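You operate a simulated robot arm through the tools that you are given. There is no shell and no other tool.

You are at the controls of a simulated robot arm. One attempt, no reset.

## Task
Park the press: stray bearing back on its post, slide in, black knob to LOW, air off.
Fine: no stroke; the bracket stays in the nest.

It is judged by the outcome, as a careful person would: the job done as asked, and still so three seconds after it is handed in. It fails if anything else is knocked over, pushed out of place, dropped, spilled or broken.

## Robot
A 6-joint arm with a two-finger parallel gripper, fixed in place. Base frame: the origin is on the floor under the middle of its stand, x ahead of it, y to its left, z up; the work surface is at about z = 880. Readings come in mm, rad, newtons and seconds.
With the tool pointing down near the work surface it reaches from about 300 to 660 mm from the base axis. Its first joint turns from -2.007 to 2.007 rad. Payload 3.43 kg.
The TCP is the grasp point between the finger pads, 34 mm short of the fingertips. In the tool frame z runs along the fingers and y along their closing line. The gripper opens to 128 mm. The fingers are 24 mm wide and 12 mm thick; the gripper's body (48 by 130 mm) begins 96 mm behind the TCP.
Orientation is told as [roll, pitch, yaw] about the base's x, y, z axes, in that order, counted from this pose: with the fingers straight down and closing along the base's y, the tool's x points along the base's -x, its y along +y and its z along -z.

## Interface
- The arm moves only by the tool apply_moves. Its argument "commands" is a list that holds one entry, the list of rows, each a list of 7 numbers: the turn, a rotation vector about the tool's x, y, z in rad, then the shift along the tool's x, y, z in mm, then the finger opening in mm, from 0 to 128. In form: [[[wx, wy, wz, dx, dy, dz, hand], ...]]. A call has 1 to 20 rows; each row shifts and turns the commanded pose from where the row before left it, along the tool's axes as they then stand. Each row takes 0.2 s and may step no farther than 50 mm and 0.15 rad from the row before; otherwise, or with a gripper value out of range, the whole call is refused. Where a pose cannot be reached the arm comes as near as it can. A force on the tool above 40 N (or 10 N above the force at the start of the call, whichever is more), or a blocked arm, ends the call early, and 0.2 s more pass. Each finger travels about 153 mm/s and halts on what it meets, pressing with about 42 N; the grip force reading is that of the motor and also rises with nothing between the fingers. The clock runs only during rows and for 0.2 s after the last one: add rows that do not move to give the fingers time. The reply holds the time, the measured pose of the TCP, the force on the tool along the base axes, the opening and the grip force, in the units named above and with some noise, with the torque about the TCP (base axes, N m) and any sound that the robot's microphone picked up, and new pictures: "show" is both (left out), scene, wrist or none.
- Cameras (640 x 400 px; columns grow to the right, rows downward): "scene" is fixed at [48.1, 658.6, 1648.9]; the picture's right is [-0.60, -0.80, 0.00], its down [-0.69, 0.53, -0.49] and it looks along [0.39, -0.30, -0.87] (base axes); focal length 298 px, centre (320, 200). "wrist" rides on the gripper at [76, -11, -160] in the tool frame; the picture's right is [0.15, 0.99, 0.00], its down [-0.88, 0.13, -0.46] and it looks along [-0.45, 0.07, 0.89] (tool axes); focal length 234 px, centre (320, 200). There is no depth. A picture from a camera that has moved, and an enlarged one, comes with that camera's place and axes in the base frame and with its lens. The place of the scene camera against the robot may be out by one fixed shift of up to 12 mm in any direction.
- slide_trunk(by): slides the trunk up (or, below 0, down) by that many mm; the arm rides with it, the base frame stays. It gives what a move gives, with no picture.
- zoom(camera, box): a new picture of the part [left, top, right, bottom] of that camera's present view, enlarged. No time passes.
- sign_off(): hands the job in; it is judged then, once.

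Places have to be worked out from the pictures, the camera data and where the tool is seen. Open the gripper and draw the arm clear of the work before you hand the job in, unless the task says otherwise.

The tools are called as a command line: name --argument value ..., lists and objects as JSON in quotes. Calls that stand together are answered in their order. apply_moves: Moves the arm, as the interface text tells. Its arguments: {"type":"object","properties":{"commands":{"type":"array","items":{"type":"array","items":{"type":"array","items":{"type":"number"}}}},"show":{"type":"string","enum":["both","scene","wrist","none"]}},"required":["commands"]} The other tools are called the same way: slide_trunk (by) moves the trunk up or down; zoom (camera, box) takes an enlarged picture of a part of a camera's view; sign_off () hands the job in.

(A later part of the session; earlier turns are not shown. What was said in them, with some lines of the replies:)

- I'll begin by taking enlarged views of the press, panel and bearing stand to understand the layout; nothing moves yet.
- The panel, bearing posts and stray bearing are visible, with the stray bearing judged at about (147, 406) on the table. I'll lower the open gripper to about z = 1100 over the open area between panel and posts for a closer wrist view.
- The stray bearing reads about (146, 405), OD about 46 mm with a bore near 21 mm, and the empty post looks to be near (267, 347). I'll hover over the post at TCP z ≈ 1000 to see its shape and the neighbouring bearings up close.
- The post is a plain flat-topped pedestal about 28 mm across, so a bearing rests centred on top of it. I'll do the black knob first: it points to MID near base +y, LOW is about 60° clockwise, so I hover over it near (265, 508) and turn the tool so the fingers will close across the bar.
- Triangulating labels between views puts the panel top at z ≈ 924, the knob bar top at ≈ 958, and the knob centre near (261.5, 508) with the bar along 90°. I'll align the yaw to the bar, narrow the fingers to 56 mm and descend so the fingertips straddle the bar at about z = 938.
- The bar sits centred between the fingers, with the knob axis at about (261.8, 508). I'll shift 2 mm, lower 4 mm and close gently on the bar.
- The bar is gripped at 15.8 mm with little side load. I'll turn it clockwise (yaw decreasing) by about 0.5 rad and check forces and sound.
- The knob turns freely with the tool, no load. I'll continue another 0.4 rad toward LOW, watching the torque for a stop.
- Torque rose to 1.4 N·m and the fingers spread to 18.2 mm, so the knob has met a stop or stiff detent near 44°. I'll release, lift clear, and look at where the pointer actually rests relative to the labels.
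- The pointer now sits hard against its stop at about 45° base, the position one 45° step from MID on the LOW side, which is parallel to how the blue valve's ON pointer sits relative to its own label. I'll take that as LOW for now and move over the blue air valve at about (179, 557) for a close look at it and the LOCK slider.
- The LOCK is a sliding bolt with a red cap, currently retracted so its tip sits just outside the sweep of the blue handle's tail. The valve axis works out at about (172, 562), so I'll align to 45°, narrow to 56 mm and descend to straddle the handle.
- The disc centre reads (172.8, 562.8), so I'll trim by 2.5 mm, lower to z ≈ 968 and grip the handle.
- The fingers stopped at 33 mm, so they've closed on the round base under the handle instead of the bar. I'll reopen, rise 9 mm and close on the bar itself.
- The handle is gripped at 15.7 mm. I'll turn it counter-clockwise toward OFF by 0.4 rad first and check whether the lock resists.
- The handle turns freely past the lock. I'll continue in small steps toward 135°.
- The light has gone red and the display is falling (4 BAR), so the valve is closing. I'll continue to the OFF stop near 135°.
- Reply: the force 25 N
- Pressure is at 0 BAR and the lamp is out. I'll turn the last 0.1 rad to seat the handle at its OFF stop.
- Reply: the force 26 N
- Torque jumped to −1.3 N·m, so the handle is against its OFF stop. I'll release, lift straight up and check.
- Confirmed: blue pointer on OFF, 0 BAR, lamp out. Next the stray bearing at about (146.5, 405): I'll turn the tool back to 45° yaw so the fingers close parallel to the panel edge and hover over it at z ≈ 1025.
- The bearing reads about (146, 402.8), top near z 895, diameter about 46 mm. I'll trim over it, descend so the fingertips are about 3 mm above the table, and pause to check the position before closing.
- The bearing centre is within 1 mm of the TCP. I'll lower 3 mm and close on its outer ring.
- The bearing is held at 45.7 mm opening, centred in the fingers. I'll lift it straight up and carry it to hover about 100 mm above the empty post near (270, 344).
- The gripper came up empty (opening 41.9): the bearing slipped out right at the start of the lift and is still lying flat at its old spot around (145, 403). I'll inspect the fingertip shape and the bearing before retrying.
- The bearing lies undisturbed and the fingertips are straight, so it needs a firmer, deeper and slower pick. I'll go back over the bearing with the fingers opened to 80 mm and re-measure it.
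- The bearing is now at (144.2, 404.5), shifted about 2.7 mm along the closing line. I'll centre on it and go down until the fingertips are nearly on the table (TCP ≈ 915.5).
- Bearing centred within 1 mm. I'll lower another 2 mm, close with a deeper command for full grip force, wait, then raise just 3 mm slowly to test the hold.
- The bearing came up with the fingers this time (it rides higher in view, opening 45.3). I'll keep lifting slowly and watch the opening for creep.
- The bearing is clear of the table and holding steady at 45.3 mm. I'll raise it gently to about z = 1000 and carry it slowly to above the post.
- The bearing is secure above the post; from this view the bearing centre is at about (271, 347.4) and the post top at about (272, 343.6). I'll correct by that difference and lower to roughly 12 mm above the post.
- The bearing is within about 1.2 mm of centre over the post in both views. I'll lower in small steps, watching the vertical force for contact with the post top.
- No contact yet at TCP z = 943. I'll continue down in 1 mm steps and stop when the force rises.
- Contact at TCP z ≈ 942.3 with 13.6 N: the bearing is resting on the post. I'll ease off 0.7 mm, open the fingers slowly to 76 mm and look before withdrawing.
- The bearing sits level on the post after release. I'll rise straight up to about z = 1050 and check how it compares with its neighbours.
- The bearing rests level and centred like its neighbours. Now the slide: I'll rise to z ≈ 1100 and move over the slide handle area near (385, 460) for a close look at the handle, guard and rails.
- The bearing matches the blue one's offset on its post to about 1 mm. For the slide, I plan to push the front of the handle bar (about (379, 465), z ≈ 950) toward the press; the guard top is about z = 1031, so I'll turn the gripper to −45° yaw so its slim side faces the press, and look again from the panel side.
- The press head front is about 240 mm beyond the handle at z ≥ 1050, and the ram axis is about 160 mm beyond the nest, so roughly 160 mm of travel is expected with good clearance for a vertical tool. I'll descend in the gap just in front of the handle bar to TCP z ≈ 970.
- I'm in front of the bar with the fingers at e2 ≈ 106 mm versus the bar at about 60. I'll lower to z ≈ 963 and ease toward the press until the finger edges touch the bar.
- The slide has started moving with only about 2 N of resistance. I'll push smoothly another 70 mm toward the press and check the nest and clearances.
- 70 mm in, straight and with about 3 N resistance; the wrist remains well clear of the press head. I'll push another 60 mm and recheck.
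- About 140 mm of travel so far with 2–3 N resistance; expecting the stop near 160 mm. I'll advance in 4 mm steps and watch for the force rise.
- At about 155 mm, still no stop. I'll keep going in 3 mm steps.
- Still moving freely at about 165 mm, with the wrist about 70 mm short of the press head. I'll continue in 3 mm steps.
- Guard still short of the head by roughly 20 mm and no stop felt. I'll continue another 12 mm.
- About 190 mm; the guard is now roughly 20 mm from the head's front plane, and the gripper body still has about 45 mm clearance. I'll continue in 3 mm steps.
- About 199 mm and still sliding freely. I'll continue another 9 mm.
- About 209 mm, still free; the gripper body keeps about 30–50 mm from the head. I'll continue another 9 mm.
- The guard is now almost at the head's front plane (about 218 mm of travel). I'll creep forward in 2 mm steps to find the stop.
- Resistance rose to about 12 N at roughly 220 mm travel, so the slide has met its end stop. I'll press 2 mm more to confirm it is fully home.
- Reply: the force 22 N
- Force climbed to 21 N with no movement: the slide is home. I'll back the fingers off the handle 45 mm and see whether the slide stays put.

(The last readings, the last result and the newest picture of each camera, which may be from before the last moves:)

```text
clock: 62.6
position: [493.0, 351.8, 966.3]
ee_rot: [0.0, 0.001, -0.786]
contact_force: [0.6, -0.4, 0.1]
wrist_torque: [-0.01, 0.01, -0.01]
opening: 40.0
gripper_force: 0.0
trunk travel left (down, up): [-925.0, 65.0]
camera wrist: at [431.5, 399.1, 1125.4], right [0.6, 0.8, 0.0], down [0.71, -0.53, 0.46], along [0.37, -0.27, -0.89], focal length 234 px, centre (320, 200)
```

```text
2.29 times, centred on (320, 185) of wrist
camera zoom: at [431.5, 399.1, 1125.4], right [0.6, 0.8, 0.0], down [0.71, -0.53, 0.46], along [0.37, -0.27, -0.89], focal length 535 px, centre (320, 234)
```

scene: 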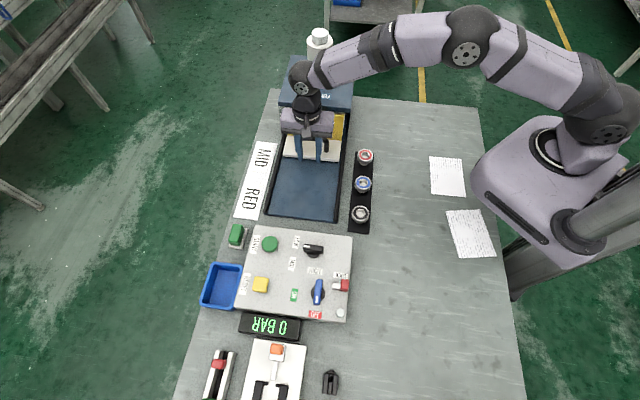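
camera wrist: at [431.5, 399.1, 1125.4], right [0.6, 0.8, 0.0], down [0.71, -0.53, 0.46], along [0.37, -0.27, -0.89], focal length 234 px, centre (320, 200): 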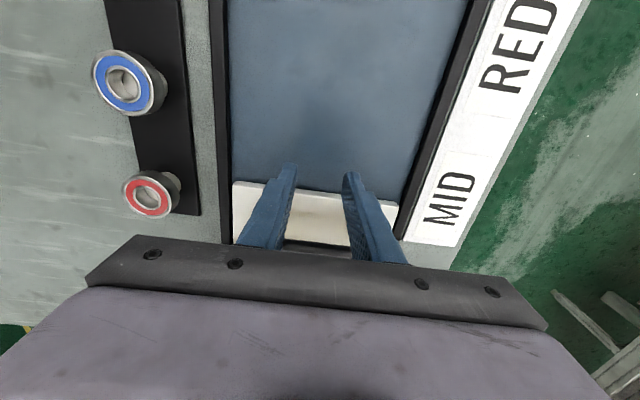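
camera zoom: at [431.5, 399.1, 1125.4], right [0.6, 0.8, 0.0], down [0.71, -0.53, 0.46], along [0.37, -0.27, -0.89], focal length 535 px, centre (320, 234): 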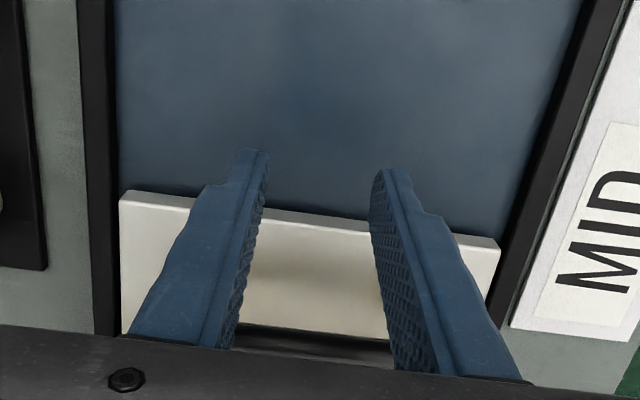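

The slide stayed home after release. I'll lift straight up and then retreat toward the robot side so the whole press can be inspected.

apply_moves --commands '[[[0, 0, 0, 5, 0, -30, 40], [0, 0, 0, 5, 0, -40, 40], [0, 0, 0, 5, 0, -45, 40], [0, 0, 0, 5, 0, -45, 40], [0, 0, 0, 25, -30, -20, 60], [0, 0, 0, 25, -40, 0, 80], [0, 0, 0, 25, -40, 0, 80], [0, 0, 0, 25, -40, 0, 80], [0, 0, 0, 20, -40, 0, 80]]]' --show "both"

zoom --camera "scene" --box '[250, 40, 390, 230]'

```text
clock: 64.6
position: [255.4, 316.4, 1149.3]
ee_rot: [0.001, -0.001, -0.785]
contact_force: [0.0, -0.6, -0.4]
wrist_torque: [0.0, -0.01, -0.02]
opening: 79.8
gripper_force: 0.0
trunk travel left (down, up): [-925.0, 65.0]
camera wrist: at [193.7, 362.9, 1309.3], right [0.6, 0.8, 0.0], down [0.71, -0.53, 0.46], along [0.37, -0.27, -0.89], focal length 234 px, centre (320, 200)
```

scene: 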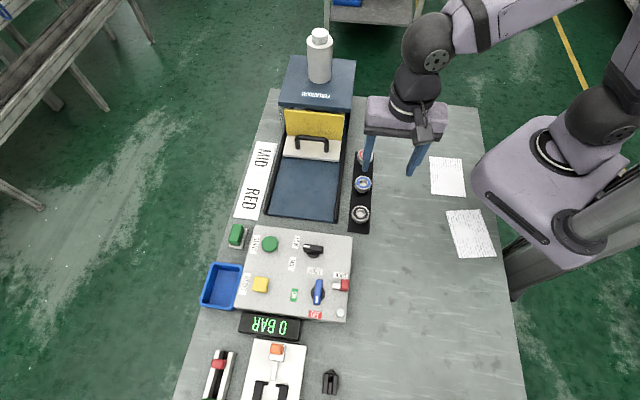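
wrist: 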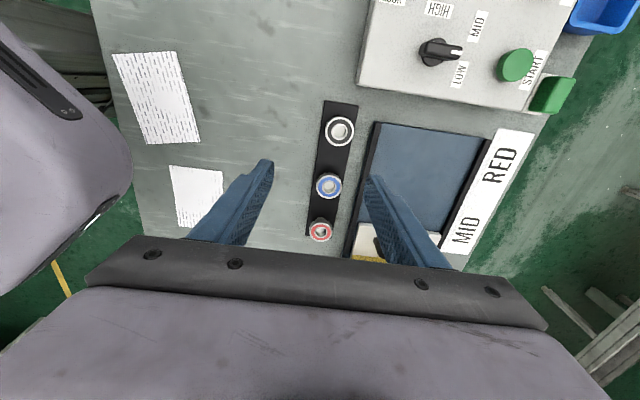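

```text
2.11 times, centred on (320, 135) of scene
camera zoom: at [48.1, 658.6, 1648.9], right [-0.6, -0.8, 0.0], down [-0.69, 0.53, -0.49], along [0.39, -0.3, -0.87], focal length 628 px, centre (320, 337)
```

zoom: 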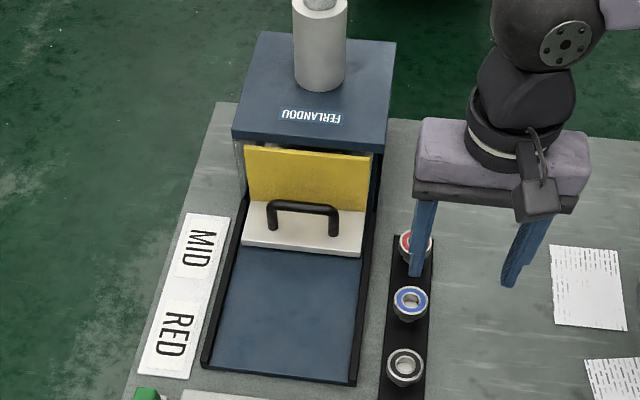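

The slide is home with the guard at the head, and everything else looks undisturbed. Let me take enlarged views of the press, the bearings and the panel to verify the final state.

zoom --camera "scene" --box '[270, 85, 360, 165]'

zoom --camera "scene" --box '[340, 170, 385, 232]'

zoom --camera "scene" --box '[220, 220, 400, 345]'

zoom --camera "wrist" --box '[360, 0, 600, 150]'

```text
5.00 times, centred on (315, 125) of scene
camera zoom: at [48.1, 658.6, 1648.9], right [-0.6, -0.8, 0.0], down [-0.69, 0.53, -0.49], along [0.39, -0.3, -0.87], focal length 1491 px, centre (345, 575)
```

zoom: 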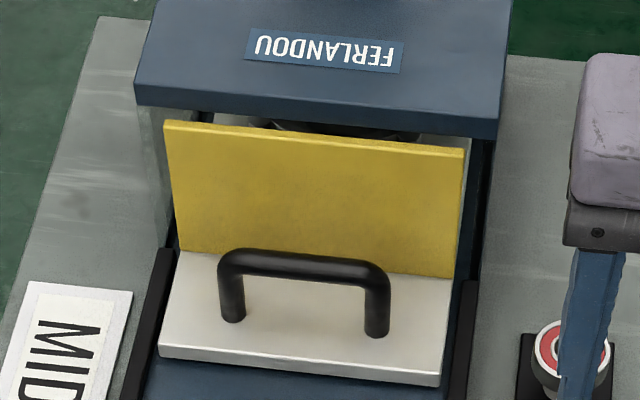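

```text
6.45 times, centred on (362, 201) of scene
camera zoom: at [48.1, 658.6, 1648.9], right [-0.6, -0.8, 0.0], down [-0.69, 0.53, -0.49], along [0.39, -0.3, -0.87], focal length 1924 px, centre (46, 194)
```

zoom: 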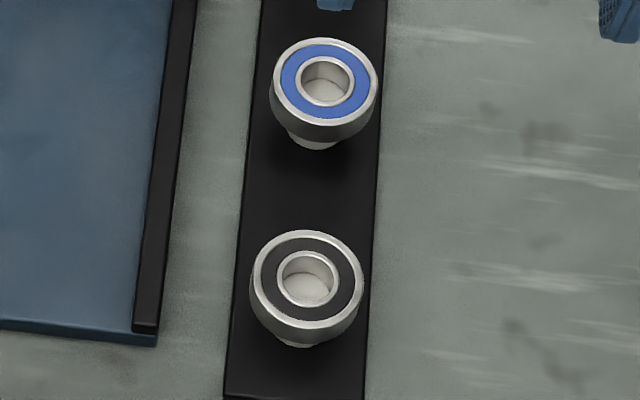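

```text
3.20 times, centred on (310, 282) of scene
camera zoom: at [48.1, 658.6, 1648.9], right [-0.6, -0.8, 0.0], down [-0.69, 0.53, -0.49], along [0.39, -0.3, -0.87], focal length 954 px, centre (352, -64)
```

zoom: 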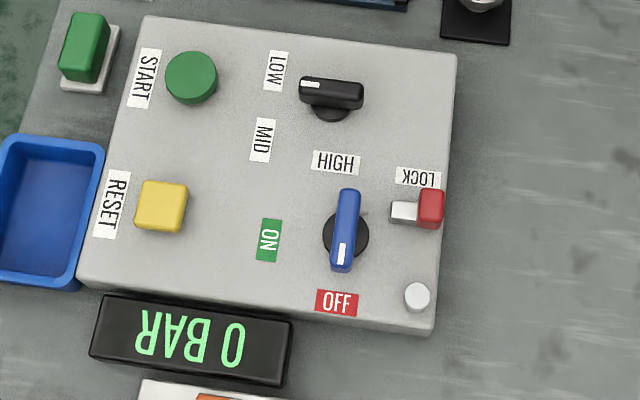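

```text
2.67 times, centred on (480, 75) of wrist
camera zoom: at [193.7, 362.9, 1309.3], right [0.6, 0.8, 0.0], down [0.71, -0.53, 0.46], along [0.37, -0.27, -0.89], focal length 624 px, centre (-107, 533)
```

zoom: 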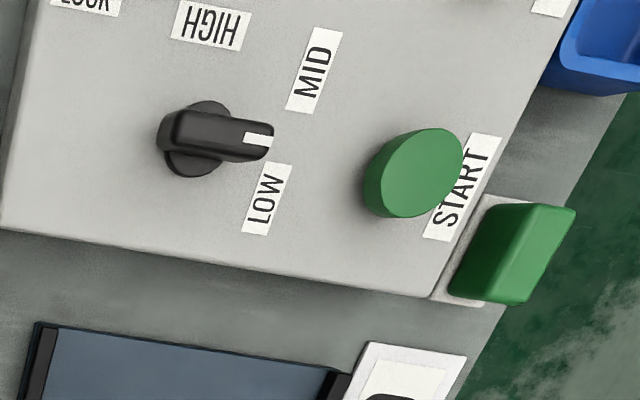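

Bearing, knob (pointer 45° at its LOW stop), valve OFF and 0 BAR all check out. Before finishing I want to confirm the bracket is still in its nest under the head, so I'll swing around at height to the open right side of the press for a low-angle look.

apply_moves --commands '[[[0, 0, 0, 0, 0, -45, 100], [0, 0, 0, 0, 0, -45, 100], [0, 0, 0, -40, -6, 0, 100], [0, 0, 0, -46, -6, 0, 100], [0, 0, 0, -46, -6, 0, 100], [0, 0, 0, -46, -6, 0, 100], [0, 0, 0, -46, -6, 0, 100], [0, 0, 0, -46, -6, 0, 100], [0, 0, 0, -46, -6, 0, 100], [0, 0, 0, -46, -6, 0, 100]]]' --show "both"

```text
clock: 66.8
position: [485.7, 20.7, 1239.1]
ee_rot: [0.0, 0.001, -0.784]
contact_force: [0.7, 1.0, 1.1]
wrist_torque: [0.01, 0.01, 0.01]
opening: 100.0
gripper_force: 0.1
trunk travel left (down, up): [-925.0, 65.0]
camera wrist: at [423.4, 67.8, 1397.7], right [0.59, 0.8, 0.0], down [0.72, -0.53, 0.45], along [0.37, -0.27, -0.89], focal length 234 px, centre (320, 200)
```

scene: 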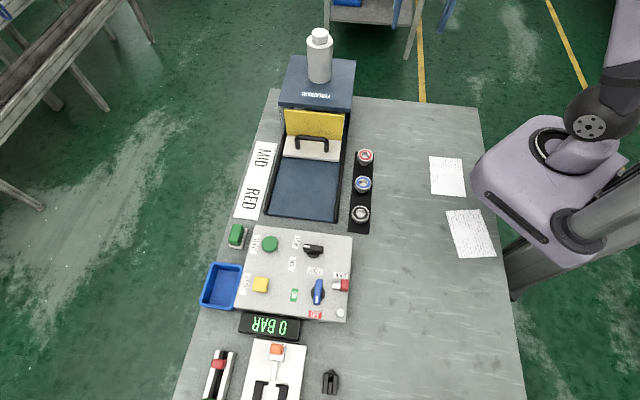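
wrist: 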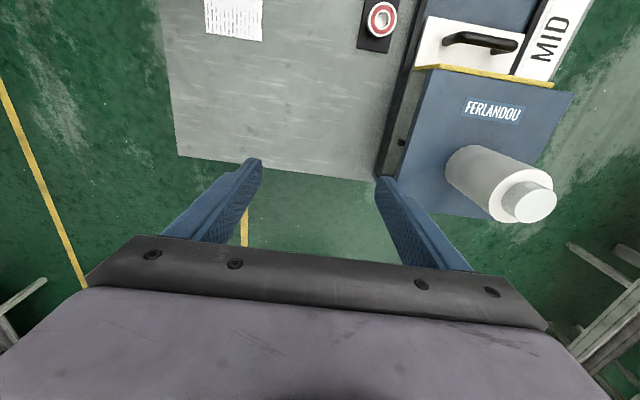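

Clear here, and the scene is undisturbed. I'll turn to face the press side, descend to z ≈ 1050 and tilt the tool so the wrist camera looks in under the head.

apply_moves --commands '[[[0, 0, -0.143, 0, 0, 0, 100], [0, 0, -0.143, 0, 0, 0, 100], [0, 0, -0.143, 0, 0, 0, 100], [0, 0, -0.143, 0, 0, 0, 100], [0, 0, -0.143, 0, 0, 0, 100], [0, 0, -0.143, 0, 0, 0, 100], [0, 0, -0.143, 0, 0, 0, 100], [0, 0, -0.143, 0, 0, 0, 100], [0, 0, -0.143, 0, 0, 0, 100], [0, 0, -0.143, 0, 0, 0, 100], [0, 0, -0.143, 0, 0, 0, 100], [0, 0, 0, 0, 0, 40, 100], [0, 0, 0, 0, 0, 40, 100], [0, 0, 0, 0, 0, 40, 100], [0, 0, 0, 0, 0, 40, 100], [0, -0.15, 0, 0, 0, 0, 100], [0, -0.15, 0, 0, 0, 0, 100], [0, -0.15, 0, 0, 0, 0, 100], [0, -0.15, 0, 0, 0, 0, 100]]]' --show "both"

zoom --camera "wrist" --box '[160, 60, 480, 260]'

```text
clock: 70.8
position: [481.5, 25.4, 1077.4]
ee_rot: [-0.002, -0.6, 0.785]
contact_force: [0.1, 0.1, 0.6]
wrist_torque: [0.04, 0.0, 0.02]
opening: 100.0
gripper_force: 0.0
trunk travel left (down, up): [-925.0, 65.0]
camera wrist: at [381.7, -89.5, 1165.2], right [-0.78, 0.61, -0.08], down [0.24, 0.42, 0.87], along [0.57, 0.67, -0.48], focal length 234 px, centre (320, 200)
```

scene: 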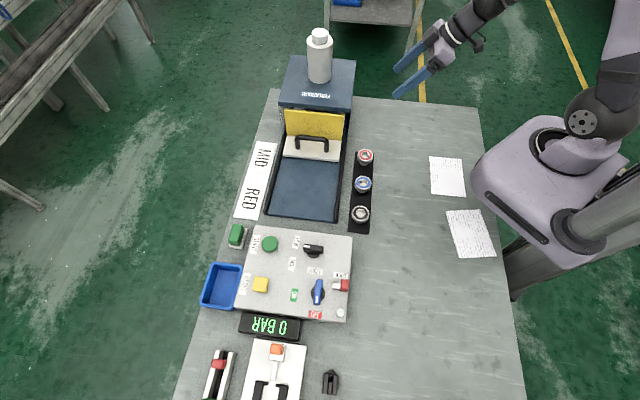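
wrist: 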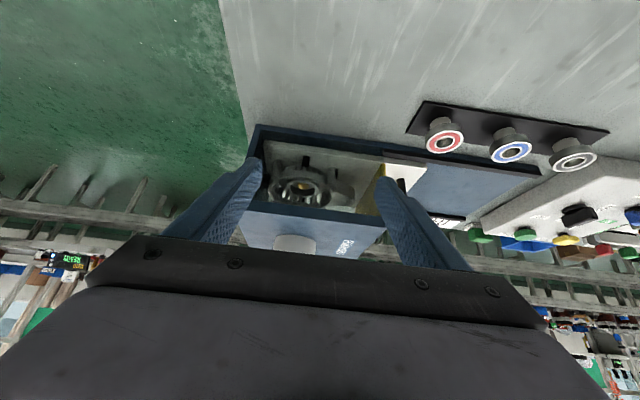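

```text
2.00 times, centred on (320, 160) of wrist
camera zoom: at [381.7, -89.5, 1165.2], right [-0.78, 0.61, -0.08], down [0.24, 0.42, 0.87], along [0.57, 0.67, -0.48], focal length 468 px, centre (320, 280)
```

zoom: 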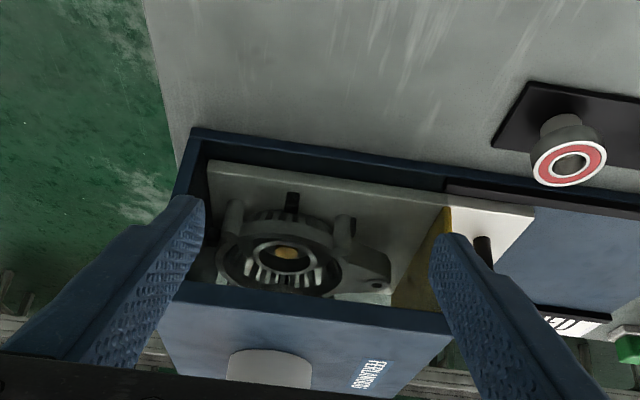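

The view shows the bracket still sitting in its nest on the slide, with the plate at the back of the bed. I'll enlarge it once to be sure.

zoom --camera "wrist" --box '[250, 125, 410, 225]'

zoom --camera "wrist" --box '[400, 90, 640, 200]'

```text
4.00 times, centred on (330, 175) of wrist
camera zoom: at [381.7, -89.5, 1165.2], right [-0.78, 0.61, -0.08], down [0.24, 0.42, 0.87], along [0.57, 0.67, -0.48], focal length 937 px, centre (280, 300)
```

zoom: 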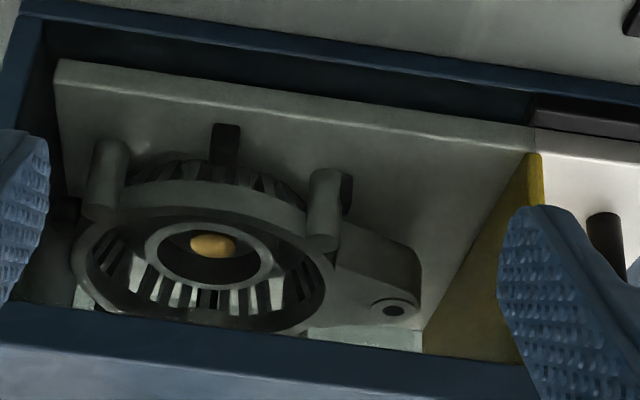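

```text
2.67 times, centred on (520, 145) of wrist
camera zoom: at [381.7, -89.5, 1165.2], right [-0.78, 0.61, -0.08], down [0.24, 0.42, 0.87], along [0.57, 0.67, -0.48], focal length 624 px, centre (-213, 347)
```

zoom: 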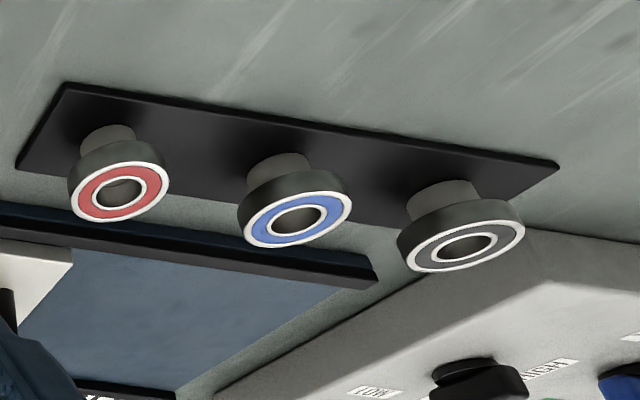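

Bracket seated in the nest, slide at the back of its bed, and all three bearings level on their posts. I'll level the tool, raise it, and retreat over the empty part of the table with the gripper open.

apply_moves --commands '[[[0, 0.15, 0, 0, 0, 0, 110], [0, 0.15, 0, 0, 0, 0, 110], [0, 0.15, 0, 0, 0, 0, 110], [0, 0.15, 0, 0, 0, 0, 110], [0, 0, 0, 0, 0, -45, 110], [0, 0, 0, 0, 0, -45, 110], [0, 0, 0, 0, 0, -45, 110], [0, 0, 0, 0, 0, -35, 110], [0, 0, 0, 20, 35, 0, 110], [0, 0, 0, 20, 40, 0, 110], [0, 0, 0, 20, 40, 0, 110], [0, 0, 0, 0, 0, 0, 110]]]' --show "both"

zoom --camera "scene" --box '[180, 80, 420, 400]'

```text
clock: 73.4
position: [362.7, 62.1, 1247.5]
ee_rot: [0.002, 0.001, 0.787]
contact_force: [0.1, 0.5, 0.7]
wrist_torque: [0.0, 0.05, 0.02]
opening: 110.2
gripper_force: 0.1
trunk travel left (down, up): [-925.0, 65.0]
camera wrist: at [316.8, 2.1, 1405.5], right [-0.8, 0.59, 0.0], down [0.53, 0.72, 0.45], along [0.27, 0.37, -0.89], focal length 234 px, centre (320, 200)
```

scene: 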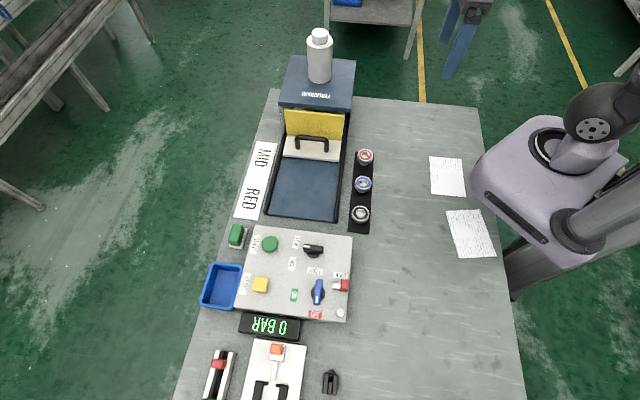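
wrist: 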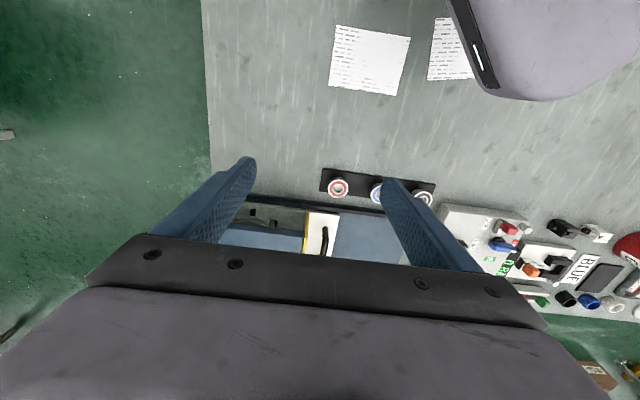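

```text
1.25 times, centred on (300, 240) of scene
camera zoom: at [48.1, 658.6, 1648.9], right [-0.6, -0.8, 0.0], down [-0.69, 0.53, -0.49], along [0.39, -0.3, -0.87], focal length 373 px, centre (345, 150)
```

zoom: 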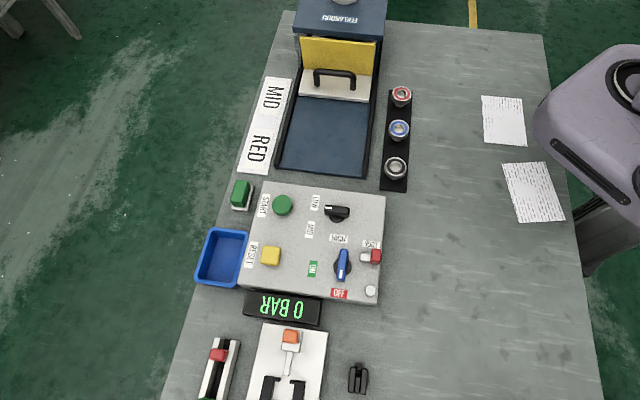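

Everything is in the requested state: bearing on its post, slide home with the bracket still nested, black knob at its LOW stop, and air OFF at 0 BAR. The gripper is open and clear of the work, so I'm handing the job in.

sign_off

```text
The job is handed in.
```

The press is parked and the job is handed in; I don't have the judge's result.

- **Bearing:** the stray bearing is back on the empty post, level and within about 1 mm of centre compared with the blue one beside it. On my first pick it slipped out of the fingers at the start of the lift. It stayed flat on the table and moved about 3 mm, and the second pick held.
- **Slide:** pushed in about 220 mm until it met its stop. It stayed there after I backed off.
- **Bracket:** a look in under the press head showed it still seated in the nest.
- **Black knob:** turned from MID to its end stop on the LOW side. The pointer sits roughly 20° short of the centre of the LOW label. The blue valve's pointer sat about as far off its ON label, so I took the stop as LOW. The display never responded to this knob, so I have no separate confirmation.
- **Air:** the valve is at its OFF stop, the display reads 0 BAR and the lamp is out.

I made no stroke and left the red LOCK slider alone. The gripper is open and the arm is clear of the work.
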